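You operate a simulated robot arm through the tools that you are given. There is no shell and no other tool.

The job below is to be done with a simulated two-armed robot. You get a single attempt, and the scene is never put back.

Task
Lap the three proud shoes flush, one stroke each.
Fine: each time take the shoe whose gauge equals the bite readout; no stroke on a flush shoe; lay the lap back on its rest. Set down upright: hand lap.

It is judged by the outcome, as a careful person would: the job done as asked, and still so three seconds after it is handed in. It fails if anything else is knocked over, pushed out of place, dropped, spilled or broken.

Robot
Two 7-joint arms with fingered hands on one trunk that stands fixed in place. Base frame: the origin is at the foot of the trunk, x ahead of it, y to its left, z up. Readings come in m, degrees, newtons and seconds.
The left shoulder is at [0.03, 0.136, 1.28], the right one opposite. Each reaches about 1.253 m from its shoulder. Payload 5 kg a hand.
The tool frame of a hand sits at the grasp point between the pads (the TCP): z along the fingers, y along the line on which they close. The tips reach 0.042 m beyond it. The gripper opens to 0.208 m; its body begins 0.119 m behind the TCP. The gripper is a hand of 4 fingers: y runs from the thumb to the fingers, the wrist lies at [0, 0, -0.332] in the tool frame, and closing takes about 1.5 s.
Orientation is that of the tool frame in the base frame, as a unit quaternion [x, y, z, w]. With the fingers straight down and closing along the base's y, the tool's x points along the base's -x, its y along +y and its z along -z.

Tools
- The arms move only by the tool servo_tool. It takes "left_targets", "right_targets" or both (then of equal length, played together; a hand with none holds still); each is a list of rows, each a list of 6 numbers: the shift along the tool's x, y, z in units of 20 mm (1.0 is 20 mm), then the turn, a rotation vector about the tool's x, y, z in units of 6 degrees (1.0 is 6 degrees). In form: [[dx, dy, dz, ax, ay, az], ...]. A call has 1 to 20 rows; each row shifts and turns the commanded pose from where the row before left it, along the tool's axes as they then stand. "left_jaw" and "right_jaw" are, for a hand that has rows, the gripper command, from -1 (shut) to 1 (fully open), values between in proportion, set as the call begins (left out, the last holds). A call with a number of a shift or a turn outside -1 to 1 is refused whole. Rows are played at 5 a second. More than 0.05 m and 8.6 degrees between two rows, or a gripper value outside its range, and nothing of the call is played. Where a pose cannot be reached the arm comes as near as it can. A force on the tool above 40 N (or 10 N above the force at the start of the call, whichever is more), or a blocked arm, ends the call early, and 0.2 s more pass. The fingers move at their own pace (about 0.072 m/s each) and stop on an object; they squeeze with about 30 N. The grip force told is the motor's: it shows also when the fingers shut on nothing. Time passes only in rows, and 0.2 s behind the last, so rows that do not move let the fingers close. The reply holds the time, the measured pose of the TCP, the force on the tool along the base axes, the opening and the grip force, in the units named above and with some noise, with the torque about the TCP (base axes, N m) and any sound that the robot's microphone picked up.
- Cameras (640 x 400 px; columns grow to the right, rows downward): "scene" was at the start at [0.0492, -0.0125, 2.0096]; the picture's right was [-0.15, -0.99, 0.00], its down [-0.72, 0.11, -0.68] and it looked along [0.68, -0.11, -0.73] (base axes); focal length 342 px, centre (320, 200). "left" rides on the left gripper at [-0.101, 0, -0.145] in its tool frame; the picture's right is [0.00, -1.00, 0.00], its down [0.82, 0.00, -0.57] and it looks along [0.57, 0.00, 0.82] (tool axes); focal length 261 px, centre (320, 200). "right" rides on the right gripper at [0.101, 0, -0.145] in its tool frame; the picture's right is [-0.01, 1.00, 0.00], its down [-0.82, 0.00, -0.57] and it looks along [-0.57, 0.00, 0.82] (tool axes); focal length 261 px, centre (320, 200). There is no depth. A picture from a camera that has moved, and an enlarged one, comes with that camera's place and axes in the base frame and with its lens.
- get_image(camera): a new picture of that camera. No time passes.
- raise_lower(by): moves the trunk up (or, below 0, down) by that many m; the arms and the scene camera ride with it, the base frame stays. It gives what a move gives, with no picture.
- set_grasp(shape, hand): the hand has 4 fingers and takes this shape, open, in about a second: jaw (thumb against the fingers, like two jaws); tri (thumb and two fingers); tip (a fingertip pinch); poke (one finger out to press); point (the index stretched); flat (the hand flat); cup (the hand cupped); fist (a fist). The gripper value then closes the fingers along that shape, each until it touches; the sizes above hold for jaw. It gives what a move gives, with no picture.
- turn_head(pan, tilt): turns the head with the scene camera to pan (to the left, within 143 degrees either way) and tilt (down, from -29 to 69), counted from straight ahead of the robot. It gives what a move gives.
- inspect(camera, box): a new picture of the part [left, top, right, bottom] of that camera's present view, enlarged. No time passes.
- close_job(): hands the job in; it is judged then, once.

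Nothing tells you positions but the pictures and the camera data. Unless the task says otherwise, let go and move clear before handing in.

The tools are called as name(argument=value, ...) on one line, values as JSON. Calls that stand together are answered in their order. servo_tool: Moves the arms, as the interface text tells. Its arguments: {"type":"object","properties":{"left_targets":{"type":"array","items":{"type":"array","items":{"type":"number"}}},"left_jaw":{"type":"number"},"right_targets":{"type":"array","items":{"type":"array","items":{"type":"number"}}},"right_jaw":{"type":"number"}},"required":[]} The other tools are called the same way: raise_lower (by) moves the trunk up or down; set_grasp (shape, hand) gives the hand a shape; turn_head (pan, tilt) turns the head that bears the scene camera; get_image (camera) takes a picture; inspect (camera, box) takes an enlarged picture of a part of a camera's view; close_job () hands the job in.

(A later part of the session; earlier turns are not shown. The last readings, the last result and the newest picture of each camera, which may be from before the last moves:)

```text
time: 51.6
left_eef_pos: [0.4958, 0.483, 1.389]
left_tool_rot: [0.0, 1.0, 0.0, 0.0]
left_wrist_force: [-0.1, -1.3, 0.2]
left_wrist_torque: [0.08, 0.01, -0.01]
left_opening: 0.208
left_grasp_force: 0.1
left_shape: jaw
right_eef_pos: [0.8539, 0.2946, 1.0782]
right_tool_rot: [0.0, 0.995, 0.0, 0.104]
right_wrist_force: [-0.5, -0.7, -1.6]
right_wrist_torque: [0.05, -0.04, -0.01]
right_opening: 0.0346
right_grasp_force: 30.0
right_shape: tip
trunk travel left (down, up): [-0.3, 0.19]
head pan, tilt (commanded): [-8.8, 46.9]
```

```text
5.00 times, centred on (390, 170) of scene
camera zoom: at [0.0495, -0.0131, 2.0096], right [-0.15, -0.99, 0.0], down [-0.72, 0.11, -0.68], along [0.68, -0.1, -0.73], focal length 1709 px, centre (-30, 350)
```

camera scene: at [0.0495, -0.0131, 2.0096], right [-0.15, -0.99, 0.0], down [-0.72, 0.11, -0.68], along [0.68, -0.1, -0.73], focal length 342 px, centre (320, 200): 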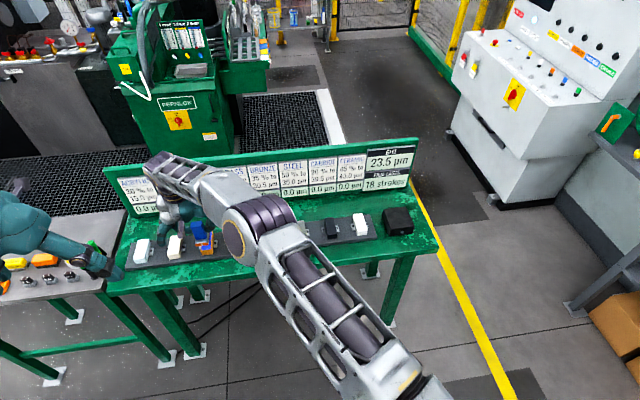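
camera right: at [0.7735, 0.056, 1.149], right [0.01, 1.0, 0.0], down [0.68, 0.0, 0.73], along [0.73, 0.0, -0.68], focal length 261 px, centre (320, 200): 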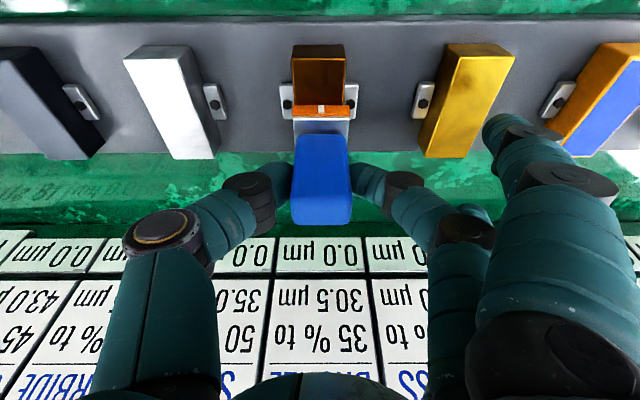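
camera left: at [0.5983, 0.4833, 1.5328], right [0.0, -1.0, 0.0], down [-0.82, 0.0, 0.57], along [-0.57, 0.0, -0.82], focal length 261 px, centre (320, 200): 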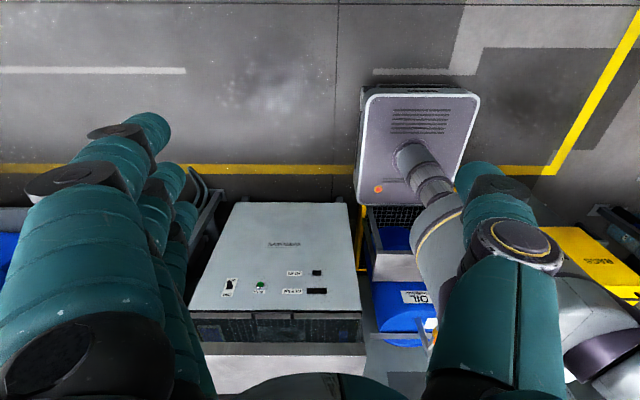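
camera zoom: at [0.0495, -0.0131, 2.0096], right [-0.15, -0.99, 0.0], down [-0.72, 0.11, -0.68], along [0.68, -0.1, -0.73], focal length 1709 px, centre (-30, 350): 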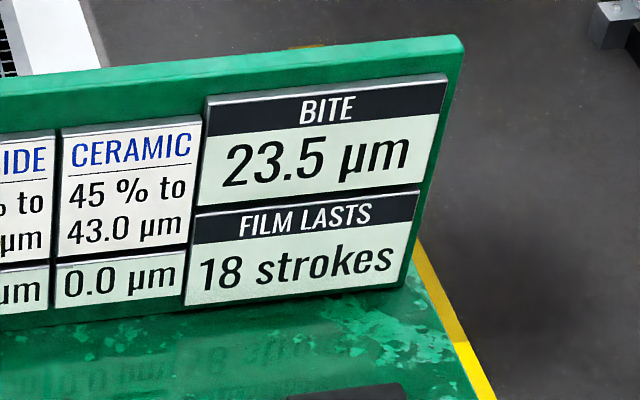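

The bite reads 23.5 with 18 strokes left, and the lap is well centred over the resin's near end. Descending to just above it.

servo_tool(right_targets=[[0.073, 0, 0.342, 0, 0, 0], [0.073, 0, 0.342, 0, 0, 0], [0.073, 0, 0.342, 0, 0, 0], [0.073, 0, 0.342, 0, 0, 0], [0.073, 0, 0.342, 0, 0, 0], [0.073, 0, 0.342, 0, 0, 0], [0.0104, 0, 0.0489, 0, 0, 0], [0.0104, 0, 0.0489, 0, 0, 0], [0.0104, 0, 0.0489, 0, 0, 0], [0.0104, 0, 0.0489, 0, 0, 0], [0, 0, 0, 0, 0, 0]])

inspect(camera="right", box=[180, 0, 460, 240])

inspect(camera="scene", box=[120, 190, 260, 280])

```text
time: 54.0
left_eef_pos: [0.4965, 0.4845, 1.3892]
left_tool_rot: [0.0, 1.0, 0.0, 0.001]
left_wrist_force: [-0.7, -0.4, 0.1]
left_wrist_torque: [0.0, -0.04, 0.0]
left_opening: 0.2079
left_grasp_force: 0.1
left_shape: jaw
right_eef_pos: [0.8522, 0.295, 1.0312]
right_tool_rot: [0.0, 0.995, 0.001, 0.104]
right_wrist_force: [0.4, 1.2, -2.2]
right_wrist_torque: [0.01, -0.01, 0.0]
right_opening: 0.0347
right_grasp_force: 30.0
right_shape: tip
trunk travel left (down, up): [-0.3, 0.19]
head pan, tilt (commanded): [-8.8, 46.9]
```

```text
1.67 times, centred on (320, 120) of right
camera zoom: at [0.7236, 0.2947, 1.1528], right [0.0, 1.0, 0.0], down [0.68, 0.0, 0.73], along [0.73, 0.0, -0.68], focal length 434 px, centre (320, 333)
```

zoom: 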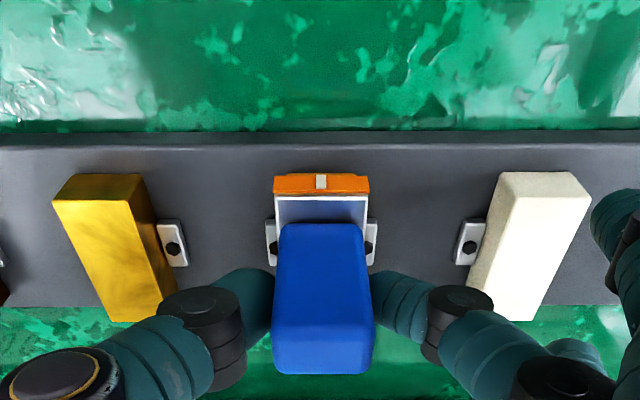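

```text
4.44 times, centred on (190, 235) of scene
camera zoom: at [0.0494, -0.012, 2.0096], right [-0.15, -0.99, 0.0], down [-0.72, 0.11, -0.68], along [0.68, -0.11, -0.73], focal length 1519 px, centre (898, 44)
```

zoom: 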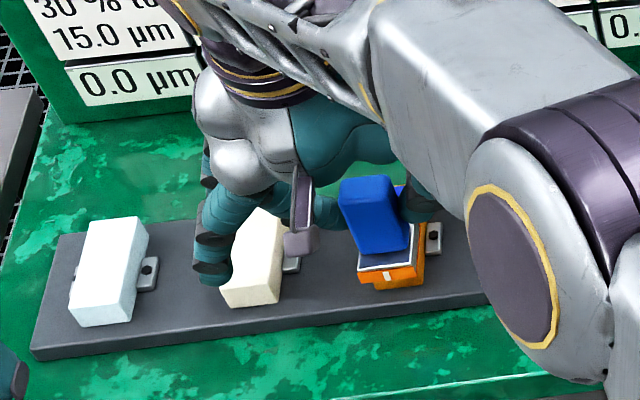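

Just above the resin with no load change. Now 1 mm steps to contact.

servo_tool(right_targets=[[0.0104, 0, 0.0489, 0, 0, 0], [0.0104, 0, 0.0489, 0, 0, 0], [0.0104, 0, 0.0489, 0, 0, 0], [0, 0, 0, 0, 0, 0]])

```text
time: 55.0
left_eef_pos: [0.4955, 0.4847, 1.3884]
left_tool_rot: [0.0, 1.0, 0.0, 0.0]
left_wrist_force: [0.3, 0.5, 0.3]
left_wrist_torque: [0.01, 0.03, 0.02]
left_opening: 0.2077
left_grasp_force: 0.0
left_shape: jaw
right_eef_pos: [0.8541, 0.2946, 1.0285]
right_tool_rot: [-0.001, 0.995, 0.0, 0.104]
right_wrist_force: [-0.7, 0.0, 0.0]
right_wrist_torque: [0.02, -0.03, -0.01]
right_opening: 0.0346
right_grasp_force: 30.2
right_shape: tip
trunk travel left (down, up): [-0.3, 0.19]
head pan, tilt (commanded): [-8.8, 46.9]
```

servo_tool(right_targets=[[0.0104, 0, 0.0489, 0, 0, 0], [0, 0, 0, 0, 0, 0]])

```text
time: 55.6
left_eef_pos: [0.4962, 0.4843, 1.3894]
left_tool_rot: [0.0, 1.0, 0.0, -0.001]
left_wrist_force: [-0.4, 0.0, -0.1]
left_wrist_torque: [-0.02, 0.01, 0.01]
left_opening: 0.2078
left_grasp_force: 0.1
left_shape: jaw
right_eef_pos: [0.8532, 0.2928, 1.0286]
right_tool_rot: [0.0, 0.994, 0.0, 0.106]
right_wrist_force: [-1.0, -0.4, 4.9]
right_wrist_torque: [0.04, -0.01, -0.01]
right_opening: 0.0348
right_grasp_force: 29.9
right_shape: tip
trunk travel left (down, up): [-0.3, 0.19]
head pan, tilt (commanded): [-8.8, 46.9]
```

Contact at about 7 N. A last small press, then the reading.

servo_tool(right_targets=[[0.008, 0, 0.038, 0, 0, 0], [0, 0, 0, 0, 0, 0]])

```text
time: 56.2
left_eef_pos: [0.4962, 0.4838, 1.3899]
left_tool_rot: [0.0, 1.0, 0.001, 0.0]
left_wrist_force: [-0.2, 0.8, 0.0]
left_wrist_torque: [-0.03, -0.02, -0.02]
left_opening: 0.2078
left_grasp_force: 0.1
left_shape: jaw
right_eef_pos: [0.8536, 0.2926, 1.0281]
right_tool_rot: [0.0, 0.994, 0.0, 0.106]
right_wrist_force: [1.8, -0.6, 9.1]
right_wrist_torque: [0.08, -0.12, 0.0]
right_opening: 0.0349
right_grasp_force: 30.1
right_shape: tip
trunk travel left (down, up): [-0.3, 0.19]
head pan, tilt (commanded): [-8.8, 46.9]
```

About 11 N of press, the same as on brass. Stroking forward 5 cm on resin.

servo_tool(right_targets=[[-0.2445, 0, 0.052, 0, 0, 0], [-0.2445, 0, 0.052, 0, 0, 0], [-0.2445, 0, 0.052, 0, 0, 0], [-0.2445, 0, 0.052, 0, 0, 0], [-0.2445, 0, 0.052, 0, 0, 0], [-0.2445, 0, 0.052, 0, 0, 0], [-0.2445, 0, 0.052, 0, 0, 0], [-0.2445, 0, 0.052, 0, 0, 0], [-0.2445, 0, 0.052, 0, 0, 0], [-0.2445, 0, 0.052, 0, 0, 0]])

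get_image(camera="right")

inspect(camera="scene", box=[350, 130, 430, 210])

get_image(camera="scene")

```text
time: 58.4
left_eef_pos: [0.496, 0.4848, 1.389]
left_tool_rot: [0.0, 1.0, 0.001, -0.001]
left_wrist_force: [-0.1, 0.5, -0.2]
left_wrist_torque: [0.01, 0.03, 0.0]
left_opening: 0.2076
left_grasp_force: 0.0
left_shape: jaw
right_eef_pos: [0.8813, 0.2844, 1.0286]
right_tool_rot: [0.0, 0.995, 0.0, 0.104]
right_wrist_force: [-1.7, 1.9, 5.5]
right_wrist_torque: [0.22, 0.0, 0.06]
right_opening: 0.0351
right_grasp_force: 30.0
right_shape: tip
right hand out of reach, approached as far as the arm can: row 6, 7, 8, 9, 10
trunk travel left (down, up): [-0.3, 0.19]
head pan, tilt (commanded): [-8.8, 46.9]
```

```text
taken
camera right: at [0.7526, 0.2846, 1.1495], right [0.0, 1.0, 0.0], down [0.68, 0.0, 0.73], along [0.73, 0.0, -0.68], focal length 261 px, centre (320, 200)
```

right: 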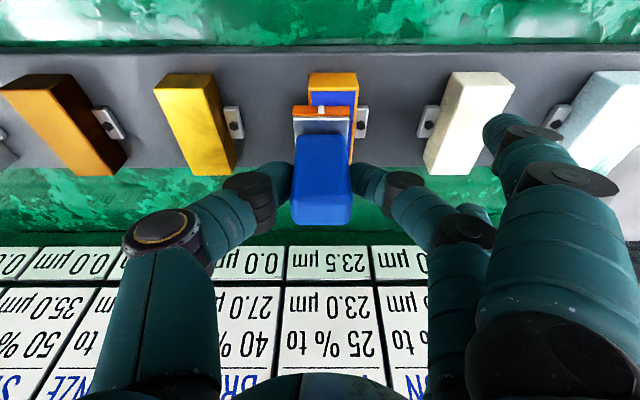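

```text
5.00 times, centred on (390, 170) of scene
camera zoom: at [0.0486, -0.0123, 2.0096], right [-0.15, -0.99, 0.0], down [-0.72, 0.11, -0.68], along [0.68, -0.11, -0.73], focal length 1709 px, centre (-30, 350)
```

zoom: 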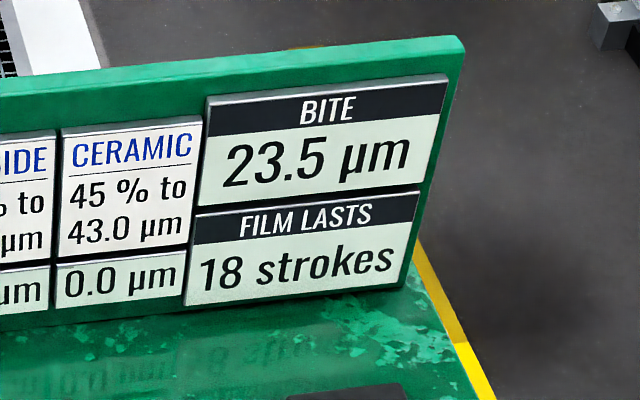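

```text
taken
camera scene: at [0.0486, -0.0123, 2.0096], right [-0.15, -0.99, 0.0], down [-0.72, 0.11, -0.68], along [0.68, -0.11, -0.73], focal length 342 px, centre (320, 200)
```

scene: 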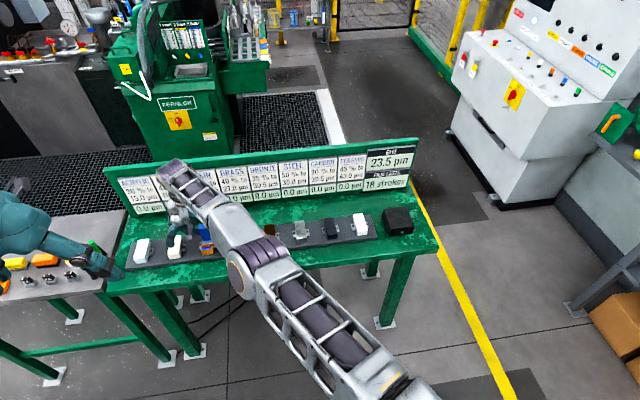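

The arm ran out of reach halfway on resin: nothing was counted (bite still 23.5, 18 strokes, resin still blue). I'll lift straight off, take the lap back to its rest, and re-grip with more forward pitch so the whole stroke is reachable.

servo_tool(right_targets=[[-0.06, 0, -0.3, 0, 0, 0], [-0.087, 0, -0.41, 0, 0, 0], [-0.087, 0, -0.41, 0, 0, 0], [-0.087, 0, -0.41, 0, 0, 0], [-0.087, 0, -0.41, 0, 0, 0], [-0.087, 0, -0.41, 0, 0, 0], [0, 0, 0, 0, 0, 0]])

get_image(camera="right")

inspect(camera="scene", box=[350, 130, 430, 210])

```text
time: 60.0
left_eef_pos: [0.4968, 0.4844, 1.3882]
left_tool_rot: [0.0, 1.0, 0.001, -0.001]
left_wrist_force: [0.0, 0.4, -0.1]
left_wrist_torque: [-0.01, 0.02, -0.01]
left_opening: 0.2075
left_grasp_force: 0.1
left_shape: jaw
right_eef_pos: [0.8806, 0.284, 1.0759]
right_tool_rot: [0.0, 0.995, 0.001, 0.104]
right_wrist_force: [-0.2, -0.4, -2.5]
right_wrist_torque: [0.0, -0.04, 0.01]
right_opening: 0.0345
right_grasp_force: 29.9
right_shape: tip
trunk travel left (down, up): [-0.3, 0.19]
head pan, tilt (commanded): [-8.8, 46.9]
```

```text
taken
camera right: at [0.7518, 0.2843, 1.197], right [0.0, 1.0, 0.0], down [0.68, 0.0, 0.73], along [0.73, 0.0, -0.68], focal length 261 px, centre (320, 200)
```

right: 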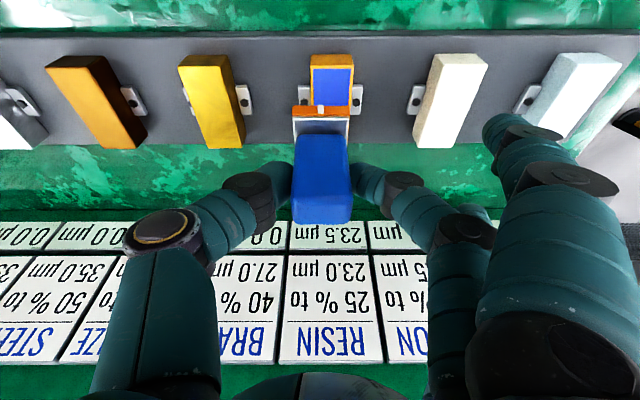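

```text
5.00 times, centred on (390, 170) of scene
camera zoom: at [0.0495, -0.0119, 2.0096], right [-0.15, -0.99, 0.0], down [-0.72, 0.11, -0.68], along [0.68, -0.11, -0.73], focal length 1709 px, centre (-30, 350)
```

zoom: 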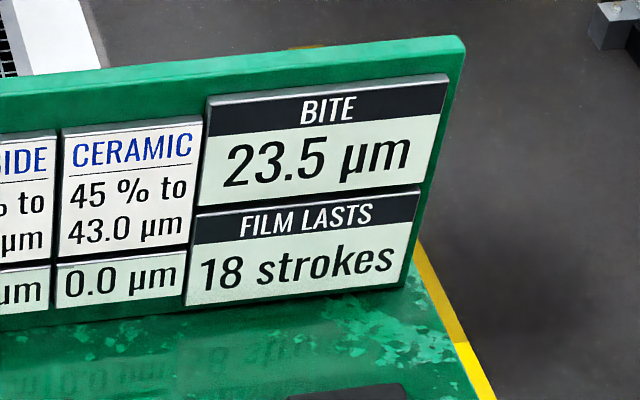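

Lifted clean, still uncounted. Carrying the lap back toward the rest.

servo_tool(right_targets=[[0, -0.985, 0, 0, 0, 0], [0, -0.985, 0, 0, 0, 0], [0, -0.985, 0, 0, 0, 0], [0, -0.985, 0, 0, 0, 0], [0, -0.985, 0, 0, 0, 0], [0, -0.985, 0, 0, 0, 0], [0, -0.985, 0, 0, 0, 0], [0, -0.985, 0, 0, 0, 0], [0, -0.985, 0, 0, 0, 0], [0, -0.985, 0, 0, 0, 0], [0, -0.985, 0, 0, 0, 0], [0, -0.985, 0, 0, 0, 0], [0, -0.985, 0, 0, 0, 0], [0, -0.985, 0, 0, 0, 0], [0, -0.985, 0, 0, 0, 0], [0, -0.985, 0, 0, 0, 0], [0, -0.985, 0, 0, 0, 0], [0, -0.985, 0, 0, 0, 0], [0, -0.985, 0, 0, 0, 0]])

servo_tool(right_targets=[[-0.0116, -0.985, 0.0025, 0, 0, 0], [-0.0116, -0.985, 0.0025, 0, 0, 0], [-0.0116, -0.985, 0.0025, 0, 0, 0], [-0.0116, -0.985, 0.0025, 0, 0, 0], [-0.0116, -0.985, 0.0025, 0, 0, 0], [-0.0116, -0.985, 0.0025, 0, 0, 0], [-0.0116, -0.985, 0.0025, 0, 0, 0], [-0.0116, -0.985, 0.0025, 0, 0, 0], [-0.0116, -0.985, 0.0025, 0, 0, 0], [-0.0116, -0.985, 0.0025, 0, 0, 0], [-0.0116, -0.985, 0.0025, 0, 0, 0], [-0.0116, -0.985, 0.0025, 0, 0, 0], [-0.0116, -0.985, 0.0025, 0, 0, 0], [-0.0116, -0.985, 0.0025, 0, 0, 0], [-0.0116, -0.985, 0.0025, 0, 0, 0], [-0.0116, -0.985, 0.0025, 0, 0, 0], [-0.0116, -0.985, 0.0025, 0, 0, 0], [-0.0116, -0.985, 0.0025, 0, 0, 0], [-0.0116, -0.985, 0.0025, 0, 0, 0], [0, 0, 0, 0, 0, 0]])

get_image(camera="right")

inspect(camera="scene", box=[350, 150, 450, 250])

```text
time: 64.0
left_eef_pos: [0.4973, 0.4829, 1.3892]
left_tool_rot: [-0.001, 1.0, 0.0, 0.0]
left_wrist_force: [0.0, -0.3, -0.4]
left_wrist_torque: [0.06, 0.02, -0.01]
left_opening: 0.2076
left_grasp_force: 0.1
left_shape: jaw
right_eef_pos: [0.881, -0.0904, 1.0757]
right_tool_rot: [0.001, 0.995, 0.001, 0.104]
right_wrist_force: [0.5, 0.5, -1.6]
right_wrist_torque: [-0.07, -0.02, -0.02]
right_opening: 0.0346
right_grasp_force: 29.9
right_shape: tip
trunk travel left (down, up): [-0.3, 0.19]
head pan, tilt (commanded): [-8.8, 46.9]
```

```text
time: 68.2
left_eef_pos: [0.4981, 0.4846, 1.389]
left_tool_rot: [-0.001, 1.0, 0.0, 0.0]
left_wrist_force: [0.5, 0.6, -0.2]
left_wrist_torque: [-0.04, 0.02, 0.0]
left_opening: 0.2077
left_grasp_force: 0.0
left_shape: jaw
right_eef_pos: [0.884, -0.4636, 1.0767]
right_tool_rot: [0.0, 0.994, -0.001, 0.105]
right_wrist_force: [-0.6, -0.1, -2.2]
right_wrist_torque: [-0.02, -0.01, -0.04]
right_opening: 0.0346
right_grasp_force: 30.4
right_shape: tip
trunk travel left (down, up): [-0.3, 0.19]
head pan, tilt (commanded): [-8.8, 46.9]
```

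```text
taken
camera right: at [0.755, -0.4638, 1.1976], right [0.0, 1.0, 0.0], down [0.68, 0.0, 0.73], along [0.73, 0.0, -0.68], focal length 261 px, centre (320, 200)
```

right: 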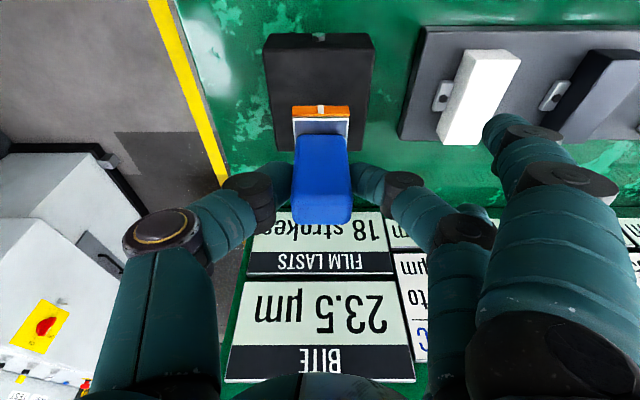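

```text
4.00 times, centred on (400, 200) of scene
camera zoom: at [0.0495, -0.0115, 2.0096], right [-0.15, -0.99, 0.0], down [-0.72, 0.11, -0.68], along [0.68, -0.11, -0.73], focal length 1368 px, centre (0, 200)
```

zoom: 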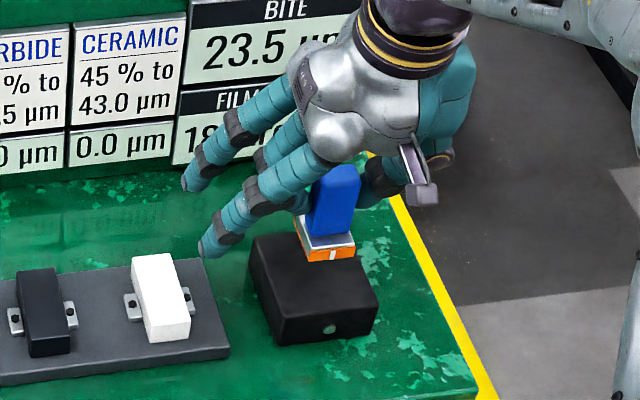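

Above the rest. Lowering the lap onto it, gently near the end.

servo_tool(right_targets=[[0.073, 0, 0.342, 0, 0, 0], [0.073, 0, 0.342, 0, 0, 0], [0.073, 0, 0.342, 0, 0, 0], [0.073, 0, 0.342, 0, 0, 0], [0.073, 0, 0.342, 0, 0, 0], [0.073, 0, 0.342, 0, 0, 0], [0.0104, 0, 0.0489, 0, 0, 0], [0.0104, 0, 0.0489, 0, 0, 0], [0.0104, 0, 0.0489, 0, 0, 0], [0.0104, 0, 0.0489, 0, 0, 0], [0, 0, 0, 0, 0, 0]])

```text
time: 70.6
left_eef_pos: [0.4968, 0.4834, 1.3895]
left_tool_rot: [0.001, 1.0, 0.001, 0.0]
left_wrist_force: [0.8, 0.3, -0.1]
left_wrist_torque: [0.0, 0.0, 0.02]
left_opening: 0.2078
left_grasp_force: 0.0
left_shape: jaw
right_eef_pos: [0.8844, -0.4642, 1.0305]
right_tool_rot: [0.0, 0.994, 0.0, 0.105]
right_wrist_force: [0.3, 0.1, -1.6]
right_wrist_torque: [-0.01, 0.02, 0.0]
right_opening: 0.0345
right_grasp_force: 30.2
right_shape: tip
trunk travel left (down, up): [-0.3, 0.19]
head pan, tilt (commanded): [-8.8, 46.9]
```

servo_tool(right_targets=[[0.0104, 0, 0.0489, 0, 0, 0], [0.0104, 0, 0.0489, 0, 0, 0], [0, 0, 0, 0, 0, 0]])

inspect(camera="right", box=[220, 20, 440, 260])

```text
time: 71.4
left_eef_pos: [0.4967, 0.4837, 1.3898]
left_tool_rot: [0.0, 1.0, 0.0, 0.0]
left_wrist_force: [-0.6, -0.1, -0.3]
left_wrist_torque: [0.01, 0.01, 0.0]
left_opening: 0.2079
left_grasp_force: 0.0
left_shape: jaw
right_eef_pos: [0.885, -0.4652, 1.0291]
right_tool_rot: [-0.001, 0.995, 0.0, 0.105]
right_wrist_force: [1.1, -0.5, 1.1]
right_wrist_torque: [0.02, -0.02, 0.02]
right_opening: 0.0345
right_grasp_force: 29.8
right_shape: tip
trunk travel left (down, up): [-0.3, 0.19]
head pan, tilt (commanded): [-8.8, 46.9]
```

```text
1.67 times, centred on (330, 140) of right
camera zoom: at [0.7554, -0.4644, 1.1497], right [0.01, 1.0, 0.0], down [0.68, 0.0, 0.73], along [0.73, 0.0, -0.68], focal length 434 px, centre (303, 300)
```

zoom: 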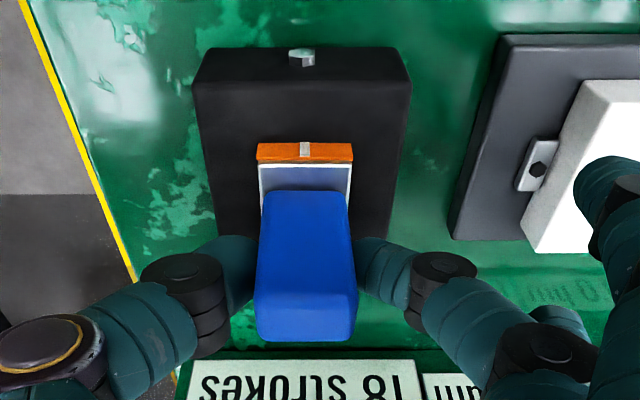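

The lap is sitting on its rest. Opening the pinch.

servo_tool(right_targets=[[0, 0, 0, 0, 0, 0], [0, 0, 0, 0, 0, 0], [0, 0, 0, 0, 0, 0], [0, 0, 0, 0, 0, 0], [0, 0, 0, 0, 0, 0], [0, 0, 0, 0, 0, 0]], right_jaw=0.0)

inspect(camera="right", box=[220, 20, 440, 260])

inspect(camera="scene", box=[370, 180, 430, 240])

```text
time: 72.8
left_eef_pos: [0.4967, 0.4839, 1.3885]
left_tool_rot: [0.0, 1.0, 0.0, 0.0]
left_wrist_force: [-0.8, 0.0, 0.5]
left_wrist_torque: [0.0, 0.0, 0.01]
left_opening: 0.2079
left_grasp_force: 0.1
left_shape: jaw
right_eef_pos: [0.8839, -0.4654, 1.0275]
right_tool_rot: [0.0, 0.994, 0.0, 0.105]
right_wrist_force: [-0.1, 0.0, -0.4]
right_wrist_torque: [-0.01, 0.0, 0.0]
right_opening: 0.103
right_grasp_force: 0.0
right_shape: tip
trunk travel left (down, up): [-0.3, 0.19]
head pan, tilt (commanded): [-8.8, 46.9]
```

```text
1.67 times, centred on (330, 140) of right
camera zoom: at [0.7552, -0.4642, 1.1495], right [0.0, 1.0, 0.0], down [0.68, 0.0, 0.73], along [0.73, 0.0, -0.68], focal length 434 px, centre (303, 300)
```

zoom: 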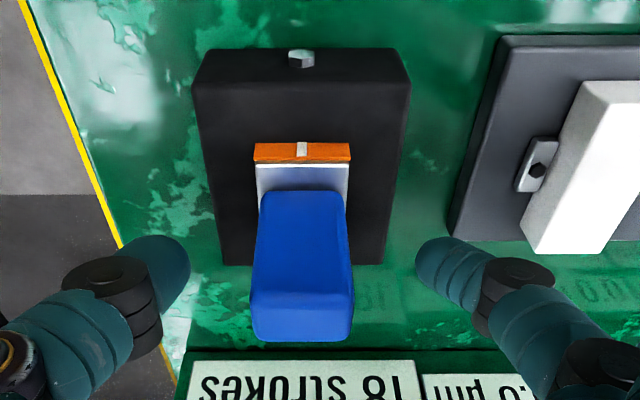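

```text
6.67 times, centred on (400, 210) of scene
camera zoom: at [0.0491, -0.0125, 2.0096], right [-0.15, -0.99, 0.0], down [-0.72, 0.11, -0.68], along [0.68, -0.11, -0.73], focal length 2279 px, centre (-213, 133)
```

zoom: 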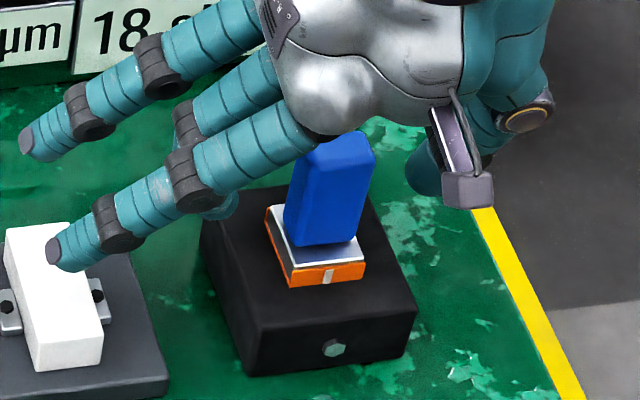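

The lap stands upright on the rest. Rising clear and pitching the hand to 24°.

servo_tool(right_targets=[[-0.156, 0, -0.734, 0, 0, 0], [-0.156, 0, -0.734, 0, 0, 0], [-0.156, 0, -0.734, 0, 0, 0], [-0.156, 0, -0.734, 0, 0, 0], [0, 0, 0, 0, -1, 0], [0, 0, 0, 0, -1, 0], [0, 0, 0, 0, 0, 0]])

get_image(camera="right")

inspect(camera="scene", box=[350, 140, 450, 240])

```text
time: 74.4
left_eef_pos: [0.4975, 0.4831, 1.3897]
left_tool_rot: [0.0, 1.0, 0.0, 0.0]
left_wrist_force: [-0.6, -0.4, 0.0]
left_wrist_torque: [-0.01, 0.0, -0.03]
left_opening: 0.2076
left_grasp_force: 0.1
left_shape: jaw
right_eef_pos: [0.8869, -0.4643, 1.0885]
right_tool_rot: [0.0, 0.978, -0.001, 0.208]
right_wrist_force: [-0.7, 0.5, -0.2]
right_wrist_torque: [-0.05, 0.04, -0.02]
right_opening: 0.1034
right_grasp_force: 0.0
right_shape: tip
trunk travel left (down, up): [-0.3, 0.19]
head pan, tilt (commanded): [-8.8, 46.9]
```

```text
taken
camera right: at [0.7337, -0.4637, 1.1791], right [0.0, 1.0, 0.0], down [0.52, 0.0, 0.86], along [0.86, 0.0, -0.52], focal length 261 px, centre (320, 200)
```

right: 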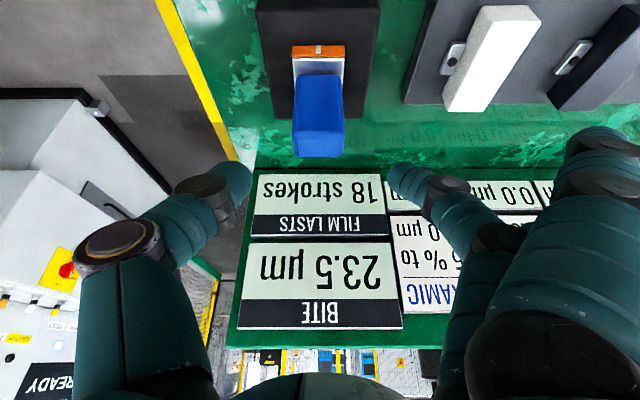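

```text
4.00 times, centred on (400, 190) of scene
camera zoom: at [0.05, -0.0122, 2.0096], right [-0.15, -0.99, 0.0], down [-0.72, 0.11, -0.68], along [0.68, -0.11, -0.73], focal length 1368 px, centre (0, 240)
```

zoom: 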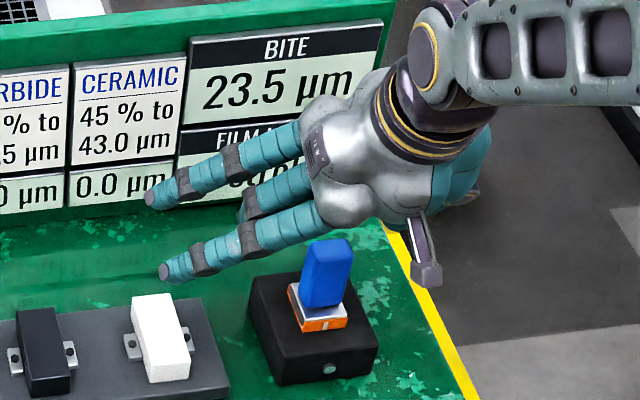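

The hand is at 24° pitch, centred in y. Descending so the fingertips meet the handle's middle.

servo_tool(right_targets=[[0.299, 0, 0.437, 0, 0, 0], [0.299, 0, 0.437, 0, 0, 0], [0.299, 0, 0.437, 0, 0, 0], [0.299, 0, 0.437, 0, 0, 0], [0.299, 0, 0.437, 0, 0, 0], [0.299, 0, 0.437, 0, 0, 0], [0, 0, 0, 0, 0, 0]])

get_image(camera="right")

inspect(camera="scene", box=[350, 150, 450, 250])

```text
time: 76.0
left_eef_pos: [0.4957, 0.4846, 1.3891]
left_tool_rot: [0.0, 1.0, 0.0, 0.0]
left_wrist_force: [-0.5, 0.1, 0.2]
left_wrist_torque: [0.01, -0.01, -0.01]
left_opening: 0.2078
left_grasp_force: 0.0
left_shape: jaw
right_eef_pos: [0.8725, -0.466, 1.0245]
right_tool_rot: [0.0, 0.978, 0.0, 0.208]
right_wrist_force: [-0.2, -0.4, 0.3]
right_wrist_torque: [0.02, -0.01, 0.01]
right_opening: 0.103
right_grasp_force: 0.1
right_shape: tip
trunk travel left (down, up): [-0.3, 0.19]
head pan, tilt (commanded): [-8.8, 46.9]
```

```text
taken
camera right: at [0.7208, -0.465, 1.1169], right [0.0, 1.0, 0.0], down [0.52, 0.0, 0.86], along [0.86, 0.0, -0.52], focal length 261 px, centre (320, 200)
```

right: 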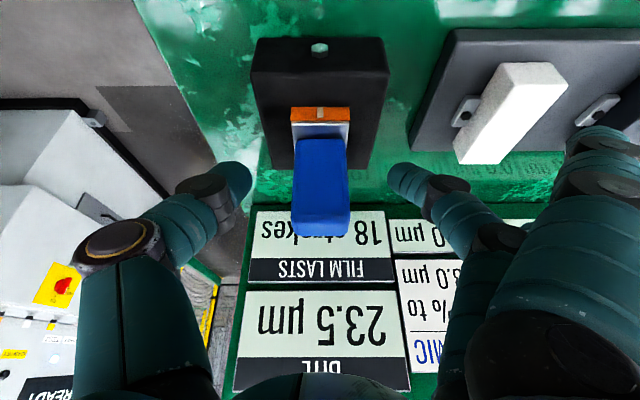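

```text
4.00 times, centred on (400, 200) of scene
camera zoom: at [0.0488, -0.0123, 2.0096], right [-0.15, -0.99, 0.0], down [-0.72, 0.11, -0.68], along [0.68, -0.11, -0.73], focal length 1368 px, centre (0, 200)
```

zoom: 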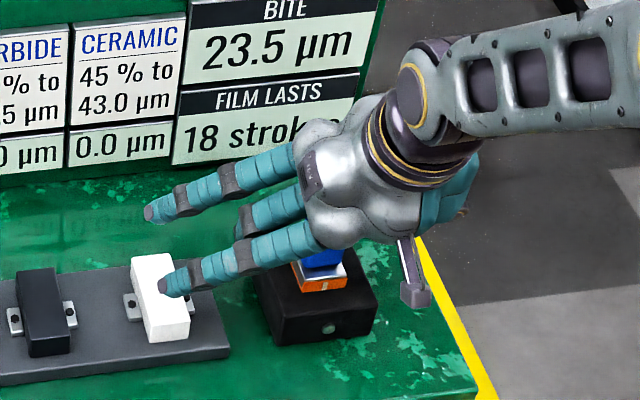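

Aligned, with the outer finger well above the ceramic shoe. Closing the pinch.

servo_tool(right_targets=[[0, 0, 0, 0, 0, 0], [0, 0, 0, 0, 0, 0], [0, 0, 0, 0, 0, 0], [0, 0, 0, 0, 0, 0], [0, 0, 0, 0, 0, 0], [0, 0, 0, 0, 0, 0], [0, 0, 0, 0, 0, 0], [0, 0, 0, 0, 0, 0]], right_jaw=-1)

inspect(camera="right", box=[220, 60, 440, 260])

inspect(camera="scene", box=[370, 180, 430, 240])

```text
time: 77.8
left_eef_pos: [0.4964, 0.4844, 1.3894]
left_tool_rot: [0.0, 1.0, 0.0, 0.0]
left_wrist_force: [0.7, 0.3, -0.9]
left_wrist_torque: [-0.03, 0.0, 0.0]
left_opening: 0.2076
left_grasp_force: 0.1
left_shape: jaw
right_eef_pos: [0.8736, -0.466, 1.0255]
right_tool_rot: [-0.001, 0.978, 0.0, 0.207]
right_wrist_force: [0.4, 0.2, 0.1]
right_wrist_torque: [0.03, 0.0, 0.01]
right_opening: 0.0342
right_grasp_force: 30.1
right_shape: tip
trunk travel left (down, up): [-0.3, 0.19]
head pan, tilt (commanded): [-8.8, 46.9]
```

```text
2.00 times, centred on (330, 160) of right
camera zoom: at [0.721, -0.4653, 1.1166], right [0.0, 1.0, 0.0], down [0.52, 0.0, 0.86], along [0.86, 0.0, -0.52], focal length 521 px, centre (300, 280)
```

zoom: 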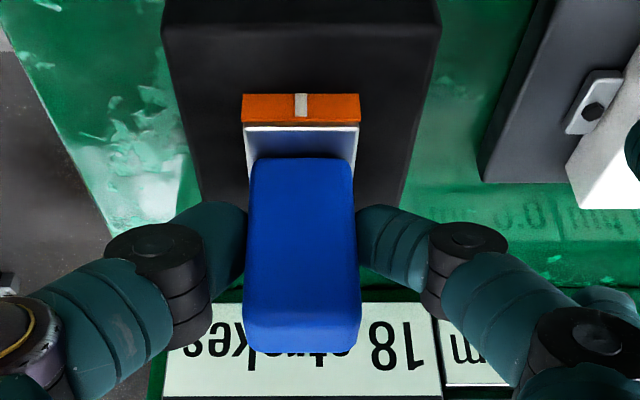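

```text
6.67 times, centred on (400, 210) of scene
camera zoom: at [0.0493, -0.0126, 2.0096], right [-0.15, -0.99, 0.0], down [-0.72, 0.11, -0.68], along [0.68, -0.11, -0.73], focal length 2279 px, centre (-213, 133)
```

zoom: 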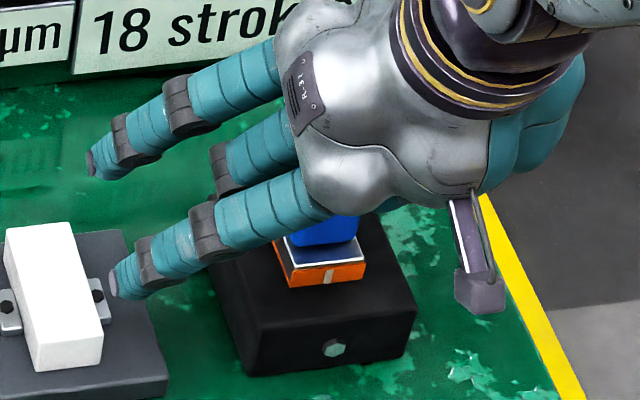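

Clean grip again at 24° pitch. Lifting 5 cm and carrying toward resin.

servo_tool(right_targets=[[-0.1695, 0, -0.381, 0, 0, 0], [-0.1695, 0, -0.381, 0, 0, 0], [-0.1695, 0, -0.381, 0, 0, 0], [-0.1695, 0, -0.381, 0, 0, 0], [-0.1695, 0, -0.381, 0, 0, 0], [-0.1695, 0, -0.381, 0, 0, 0], [0, 0, 0, 0, 0, 0]])

inspect(camera="right", box=[220, 60, 440, 260])

inspect(camera="scene", box=[350, 150, 450, 250])

```text
time: 79.4
left_eef_pos: [0.4969, 0.4842, 1.389]
left_tool_rot: [0.0, 1.0, 0.0, 0.0]
left_wrist_force: [-0.5, 0.2, -0.7]
left_wrist_torque: [0.03, 0.02, 0.02]
left_opening: 0.2078
left_grasp_force: 0.0
left_shape: jaw
right_eef_pos: [0.8739, -0.4652, 1.0759]
right_tool_rot: [-0.001, 0.978, 0.0, 0.208]
right_wrist_force: [-0.4, 1.0, -2.2]
right_wrist_torque: [0.0, 0.03, 0.02]
right_opening: 0.0343
right_grasp_force: 30.1
right_shape: tip
trunk travel left (down, up): [-0.3, 0.19]
head pan, tilt (commanded): [-8.8, 46.9]
```

```text
2.00 times, centred on (330, 160) of right
camera zoom: at [0.7213, -0.4641, 1.1669], right [0.0, 1.0, 0.0], down [0.52, 0.0, 0.86], along [0.86, 0.0, -0.52], focal length 521 px, centre (300, 280)
```

zoom: 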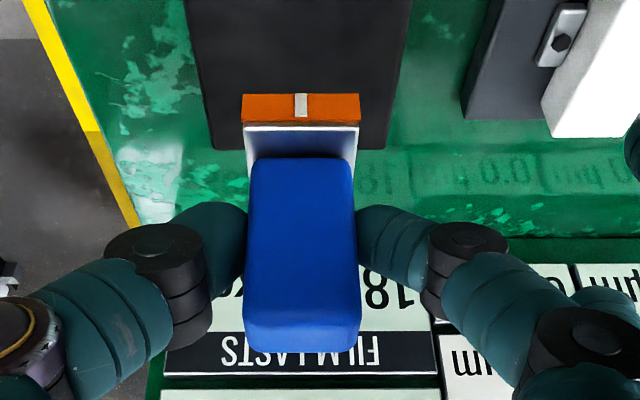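

```text
4.00 times, centred on (400, 200) of scene
camera zoom: at [0.0498, -0.0127, 2.0096], right [-0.15, -0.99, 0.0], down [-0.72, 0.11, -0.68], along [0.68, -0.11, -0.73], focal length 1368 px, centre (0, 200)
```

zoom: 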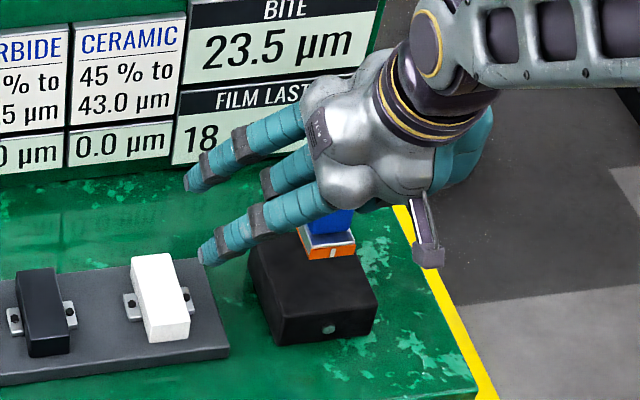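

The lap hangs level in the new grip. Carrying it across to the resin shoe.

servo_tool(right_targets=[[0, 0.999, 0, 0, 0, 0], [0, 0.999, 0, 0, 0, 0], [0, 0.999, 0, 0, 0, 0], [0, 0.999, 0, 0, 0, 0], [0, 0.999, 0, 0, 0, 0], [0, 0.999, 0, 0, 0, 0], [0, 0.999, 0, 0, 0, 0], [0, 0.999, 0, 0, 0, 0], [0, 0.999, 0, 0, 0, 0], [0, 0.999, 0, 0, 0, 0], [0, 0.999, 0, 0, 0, 0], [0, 0.999, 0, 0, 0, 0], [0, 0.999, 0, 0, 0, 0], [0, 0.999, 0, 0, 0, 0], [0, 0.999, 0, 0, 0, 0], [0, 0.999, 0, 0, 0, 0], [0, 0.999, 0, 0, 0, 0], [0, 0.999, 0, 0, 0, 0], [0, 0.999, 0, 0, 0, 0]])

servo_tool(right_targets=[[0.0721, 0.999, -0.0321, 0, 0, 0], [0.0721, 0.999, -0.0321, 0, 0, 0], [0.0721, 0.999, -0.0321, 0, 0, 0], [0.0721, 0.999, -0.0321, 0, 0, 0], [0.0721, 0.999, -0.0321, 0, 0, 0], [0.0721, 0.999, -0.0321, 0, 0, 0], [0.0721, 0.999, -0.0321, 0, 0, 0], [0.0721, 0.999, -0.0321, 0, 0, 0], [0.0721, 0.999, -0.0321, 0, 0, 0], [0.0721, 0.999, -0.0321, 0, 0, 0], [0.0721, 0.999, -0.0321, 0, 0, 0], [0.0721, 0.999, -0.0321, 0, 0, 0], [0.0721, 0.999, -0.0321, 0, 0, 0], [0.0721, 0.999, -0.0321, 0, 0, 0], [0.0721, 0.999, -0.0321, 0, 0, 0], [0.0721, 0.999, -0.0321, 0, 0, 0], [0.0721, 0.999, -0.0321, 0, 0, 0], [0.0721, 0.999, -0.0321, 0, 0, 0], [0.0721, 0.999, -0.0321, 0, 0, 0], [0, 0, 0, 0, 0, 0]])

get_image(camera="right")

inspect(camera="scene", box=[120, 190, 260, 280])

```text
time: 83.4
left_eef_pos: [0.4973, 0.4847, 1.3892]
left_tool_rot: [0.0, 1.0, -0.001, 0.0]
left_wrist_force: [-1.0, 1.1, -0.8]
left_wrist_torque: [-0.07, 0.01, -0.02]
left_opening: 0.2081
left_grasp_force: 0.1
left_shape: jaw
right_eef_pos: [0.874, -0.0846, 1.0753]
right_tool_rot: [0.001, 0.978, -0.001, 0.207]
right_wrist_force: [-0.4, 0.2, -2.1]
right_wrist_torque: [0.0, 0.02, -0.01]
right_opening: 0.0343
right_grasp_force: 30.3
right_shape: tip
trunk travel left (down, up): [-0.3, 0.19]
head pan, tilt (commanded): [-8.8, 46.9]
```

```text
time: 87.6
left_eef_pos: [0.4967, 0.4844, 1.3892]
left_tool_rot: [-0.001, 1.0, 0.0, 0.0]
left_wrist_force: [0.8, -0.2, 0.2]
left_wrist_torque: [0.09, -0.04, 0.03]
left_opening: 0.208
left_grasp_force: 0.1
left_shape: jaw
right_eef_pos: [0.8448, 0.2929, 1.0732]
right_tool_rot: [0.0, 0.978, 0.0, 0.208]
right_wrist_force: [-0.7, -0.1, -2.1]
right_wrist_torque: [0.06, 0.02, 0.0]
right_opening: 0.0342
right_grasp_force: 30.1
right_shape: tip
trunk travel left (down, up): [-0.3, 0.19]
head pan, tilt (commanded): [-8.8, 46.9]
```

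```text
taken
camera right: at [0.6925, 0.2943, 1.1656], right [0.0, 1.0, 0.0], down [0.52, 0.0, 0.86], along [0.86, 0.0, -0.52], focal length 261 px, centre (320, 200)
```

right: 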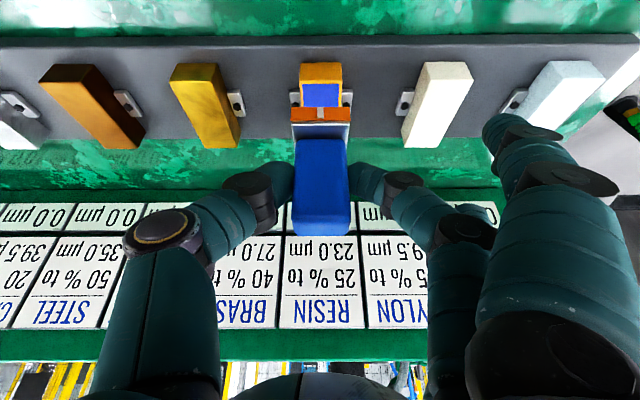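

```text
4.44 times, centred on (190, 235) of scene
camera zoom: at [0.0494, -0.013, 2.0096], right [-0.15, -0.99, 0.0], down [-0.72, 0.11, -0.68], along [0.68, -0.1, -0.73], focal length 1519 px, centre (898, 44)
```

zoom: 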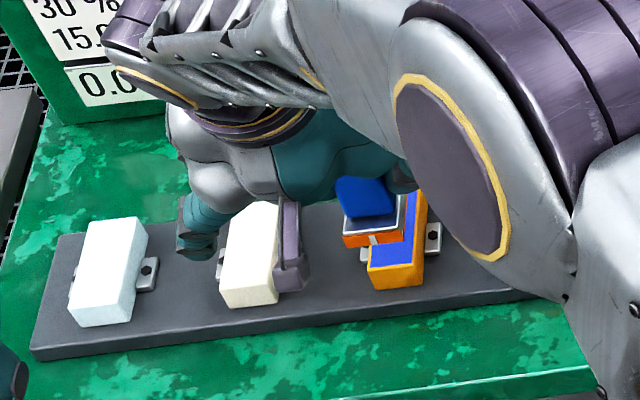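

Over the resin's near end. Before touching, I'll rehearse the 5 cm forward travel in the air to be sure the arm can reach it.

servo_tool(right_targets=[[-0.2855, 0, 0.127, 0, 0, 0], [-0.2855, 0, 0.127, 0, 0, 0], [-0.2855, 0, 0.127, 0, 0, 0], [-0.2855, 0, 0.127, 0, 0, 0], [-0.2855, 0, 0.127, 0, 0, 0], [-0.2855, 0, 0.127, 0, 0, 0], [-0.2855, 0, 0.127, 0, 0, 0], [-0.2855, 0, 0.127, 0, 0, 0], [0, 0, 0, 0, 0, 0]])

get_image(camera="right")

```text
time: 89.6
left_eef_pos: [0.4961, 0.4839, 1.3881]
left_tool_rot: [-0.001, 1.0, 0.0, 0.0]
left_wrist_force: [-0.3, -0.4, 0.5]
left_wrist_torque: [-0.02, -0.04, 0.04]
left_opening: 0.2077
left_grasp_force: 0.1
left_shape: jaw
right_eef_pos: [0.895, 0.2946, 1.0746]
right_tool_rot: [0.0, 0.978, 0.0, 0.208]
right_wrist_force: [-0.1, -0.6, -3.1]
right_wrist_torque: [-0.03, -0.01, -0.02]
right_opening: 0.0342
right_grasp_force: 30.0
right_shape: tip
trunk travel left (down, up): [-0.3, 0.19]
head pan, tilt (commanded): [-8.8, 46.9]
```

```text
taken
camera right: at [0.7431, 0.2961, 1.1666], right [0.0, 1.0, 0.0], down [0.52, 0.0, 0.86], along [0.86, 0.0, -0.52], focal length 261 px, centre (320, 200)
```

right: 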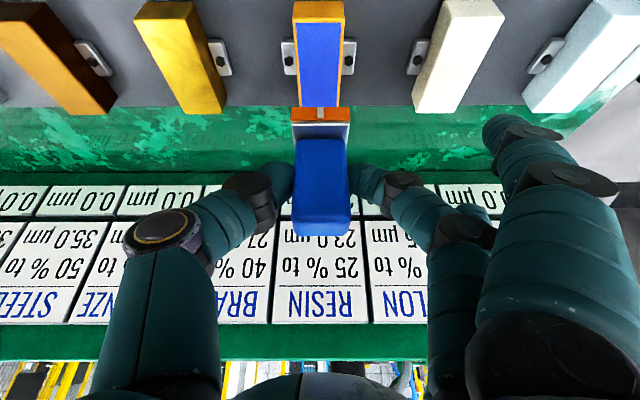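

The full travel is reachable now. Going back to the near end and descending to a few millimetres above the resin.

servo_tool(right_targets=[[0.2855, 0, -0.127, 0, 0, 0], [0.2855, 0, -0.127, 0, 0, 0], [0.2855, 0, -0.127, 0, 0, 0], [0.2855, 0, -0.127, 0, 0, 0], [0.2855, 0, -0.127, 0, 0, 0], [0.2855, 0, -0.127, 0, 0, 0], [0.2855, 0, -0.127, 0, 0, 0], [0.2855, 0, -0.127, 0, 0, 0], [0.1424, 0, 0.32, 0, 0, 0], [0.1424, 0, 0.32, 0, 0, 0], [0.1424, 0, 0.32, 0, 0, 0], [0.1424, 0, 0.32, 0, 0, 0], [0.1424, 0, 0.32, 0, 0, 0], [0.1424, 0, 0.32, 0, 0, 0], [0.0203, 0, 0.0457, 0, 0, 0], [0.0203, 0, 0.0457, 0, 0, 0], [0.0203, 0, 0.0457, 0, 0, 0], [0.0203, 0, 0.0457, 0, 0, 0], [0, 0, 0, 0, 0, 0]])

inspect(camera="right", box=[200, 20, 440, 260])

inspect(camera="scene", box=[120, 190, 260, 280])

```text
time: 93.6
left_eef_pos: [0.4969, 0.4841, 1.3886]
left_tool_rot: [-0.001, 1.0, -0.001, 0.0]
left_wrist_force: [-0.1, 0.1, -0.2]
left_wrist_torque: [-0.01, -0.03, -0.02]
left_opening: 0.208
left_grasp_force: 0.0
left_shape: jaw
right_eef_pos: [0.8449, 0.2959, 1.0297]
right_tool_rot: [0.0, 0.978, 0.0, 0.208]
right_wrist_force: [-0.3, -0.6, -2.5]
right_wrist_torque: [0.02, 0.04, 0.01]
right_opening: 0.034
right_grasp_force: 29.9
right_shape: tip
trunk travel left (down, up): [-0.3, 0.19]
head pan, tilt (commanded): [-8.8, 46.9]
```

```text
1.67 times, centred on (320, 140) of right
camera zoom: at [0.6931, 0.2962, 1.1203], right [0.0, 1.0, 0.0], down [0.52, 0.0, 0.86], along [0.86, 0.0, -0.52], focal length 434 px, centre (320, 300)
```

zoom: 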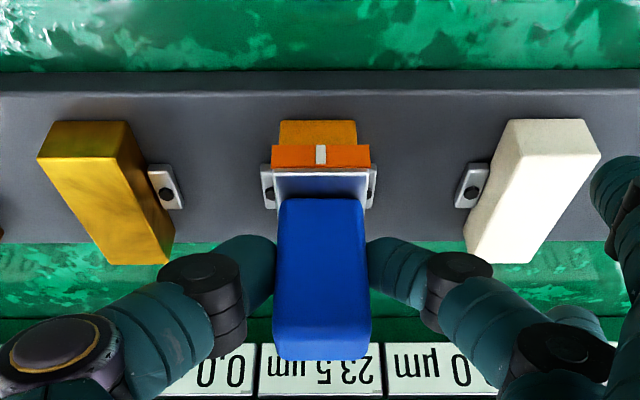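

```text
4.44 times, centred on (190, 235) of scene
camera zoom: at [0.0494, -0.0121, 2.0096], right [-0.15, -0.99, 0.0], down [-0.72, 0.11, -0.68], along [0.68, -0.11, -0.73], focal length 1519 px, centre (898, 44)
```

zoom: 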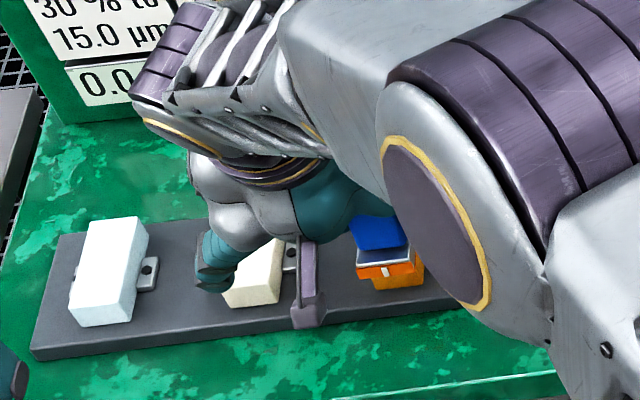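

A couple of millimetres above the resin, about 1.5 mm off in y. I'll correct that and ease down to contact.

servo_tool(right_targets=[[0, -0.035, 0, 0, 0, 0], [0, -0.035, 0, 0, 0, 0], [0.0203, 0, 0.0457, 0, 0, 0], [0.0203, 0, 0.0457, 0, 0, 0], [0, 0, 0, 0, 0, 0]])

```text
time: 94.8
left_eef_pos: [0.4966, 0.4829, 1.3892]
left_tool_rot: [0.0, 1.0, 0.0, 0.0]
left_wrist_force: [-0.5, -0.3, -0.8]
left_wrist_torque: [0.02, 0.0, 0.0]
left_opening: 0.2078
left_grasp_force: 0.0
left_shape: jaw
right_eef_pos: [0.8453, 0.2934, 1.0261]
right_tool_rot: [0.0, 0.978, 0.0, 0.209]
right_wrist_force: [-0.9, -0.2, -2.0]
right_wrist_torque: [0.02, 0.04, -0.03]
right_opening: 0.0343
right_grasp_force: 30.0
right_shape: tip
trunk travel left (down, up): [-0.3, 0.19]
head pan, tilt (commanded): [-8.8, 46.9]
```

servo_tool(right_targets=[[0.0203, 0, 0.0457, 0, 0, 0], [0.0203, 0, 0.0457, 0, 0, 0], [0, 0, 0, 0, 0, 0]])

```text
time: 95.6
left_eef_pos: [0.4957, 0.4842, 1.3888]
left_tool_rot: [0.001, 1.0, 0.0, 0.0]
left_wrist_force: [0.2, 0.6, -0.5]
left_wrist_torque: [-0.02, -0.01, -0.04]
left_opening: 0.2081
left_grasp_force: 0.1
left_shape: jaw
right_eef_pos: [0.8441, 0.2942, 1.0239]
right_tool_rot: [0.0, 0.978, 0.0, 0.208]
right_wrist_force: [-0.3, 0.5, -0.7]
right_wrist_torque: [0.03, 0.0, -0.01]
right_opening: 0.0342
right_grasp_force: 30.1
right_shape: tip
trunk travel left (down, up): [-0.3, 0.19]
head pan, tilt (commanded): [-8.8, 46.9]
```

The weight is starting to come off. One more millimetre.

servo_tool(right_targets=[[0.0203, 0, 0.0457, 0, 0, 0], [0, 0, 0, 0, 0, 0]])

```text
time: 96.2
left_eef_pos: [0.4961, 0.4834, 1.3885]
left_tool_rot: [0.0, 1.0, 0.0, 0.0]
left_wrist_force: [-0.5, 0.4, 0.3]
left_wrist_torque: [0.0, 0.01, -0.03]
left_opening: 0.2081
left_grasp_force: 0.0
left_shape: jaw
right_eef_pos: [0.8448, 0.2945, 1.0248]
right_tool_rot: [0.0, 0.978, 0.0, 0.208]
right_wrist_force: [0.4, -0.8, 4.6]
right_wrist_torque: [0.03, -0.06, -0.04]
right_opening: 0.0343
right_grasp_force: 30.1
right_shape: tip
trunk travel left (down, up): [-0.3, 0.19]
head pan, tilt (commanded): [-8.8, 46.9]
```

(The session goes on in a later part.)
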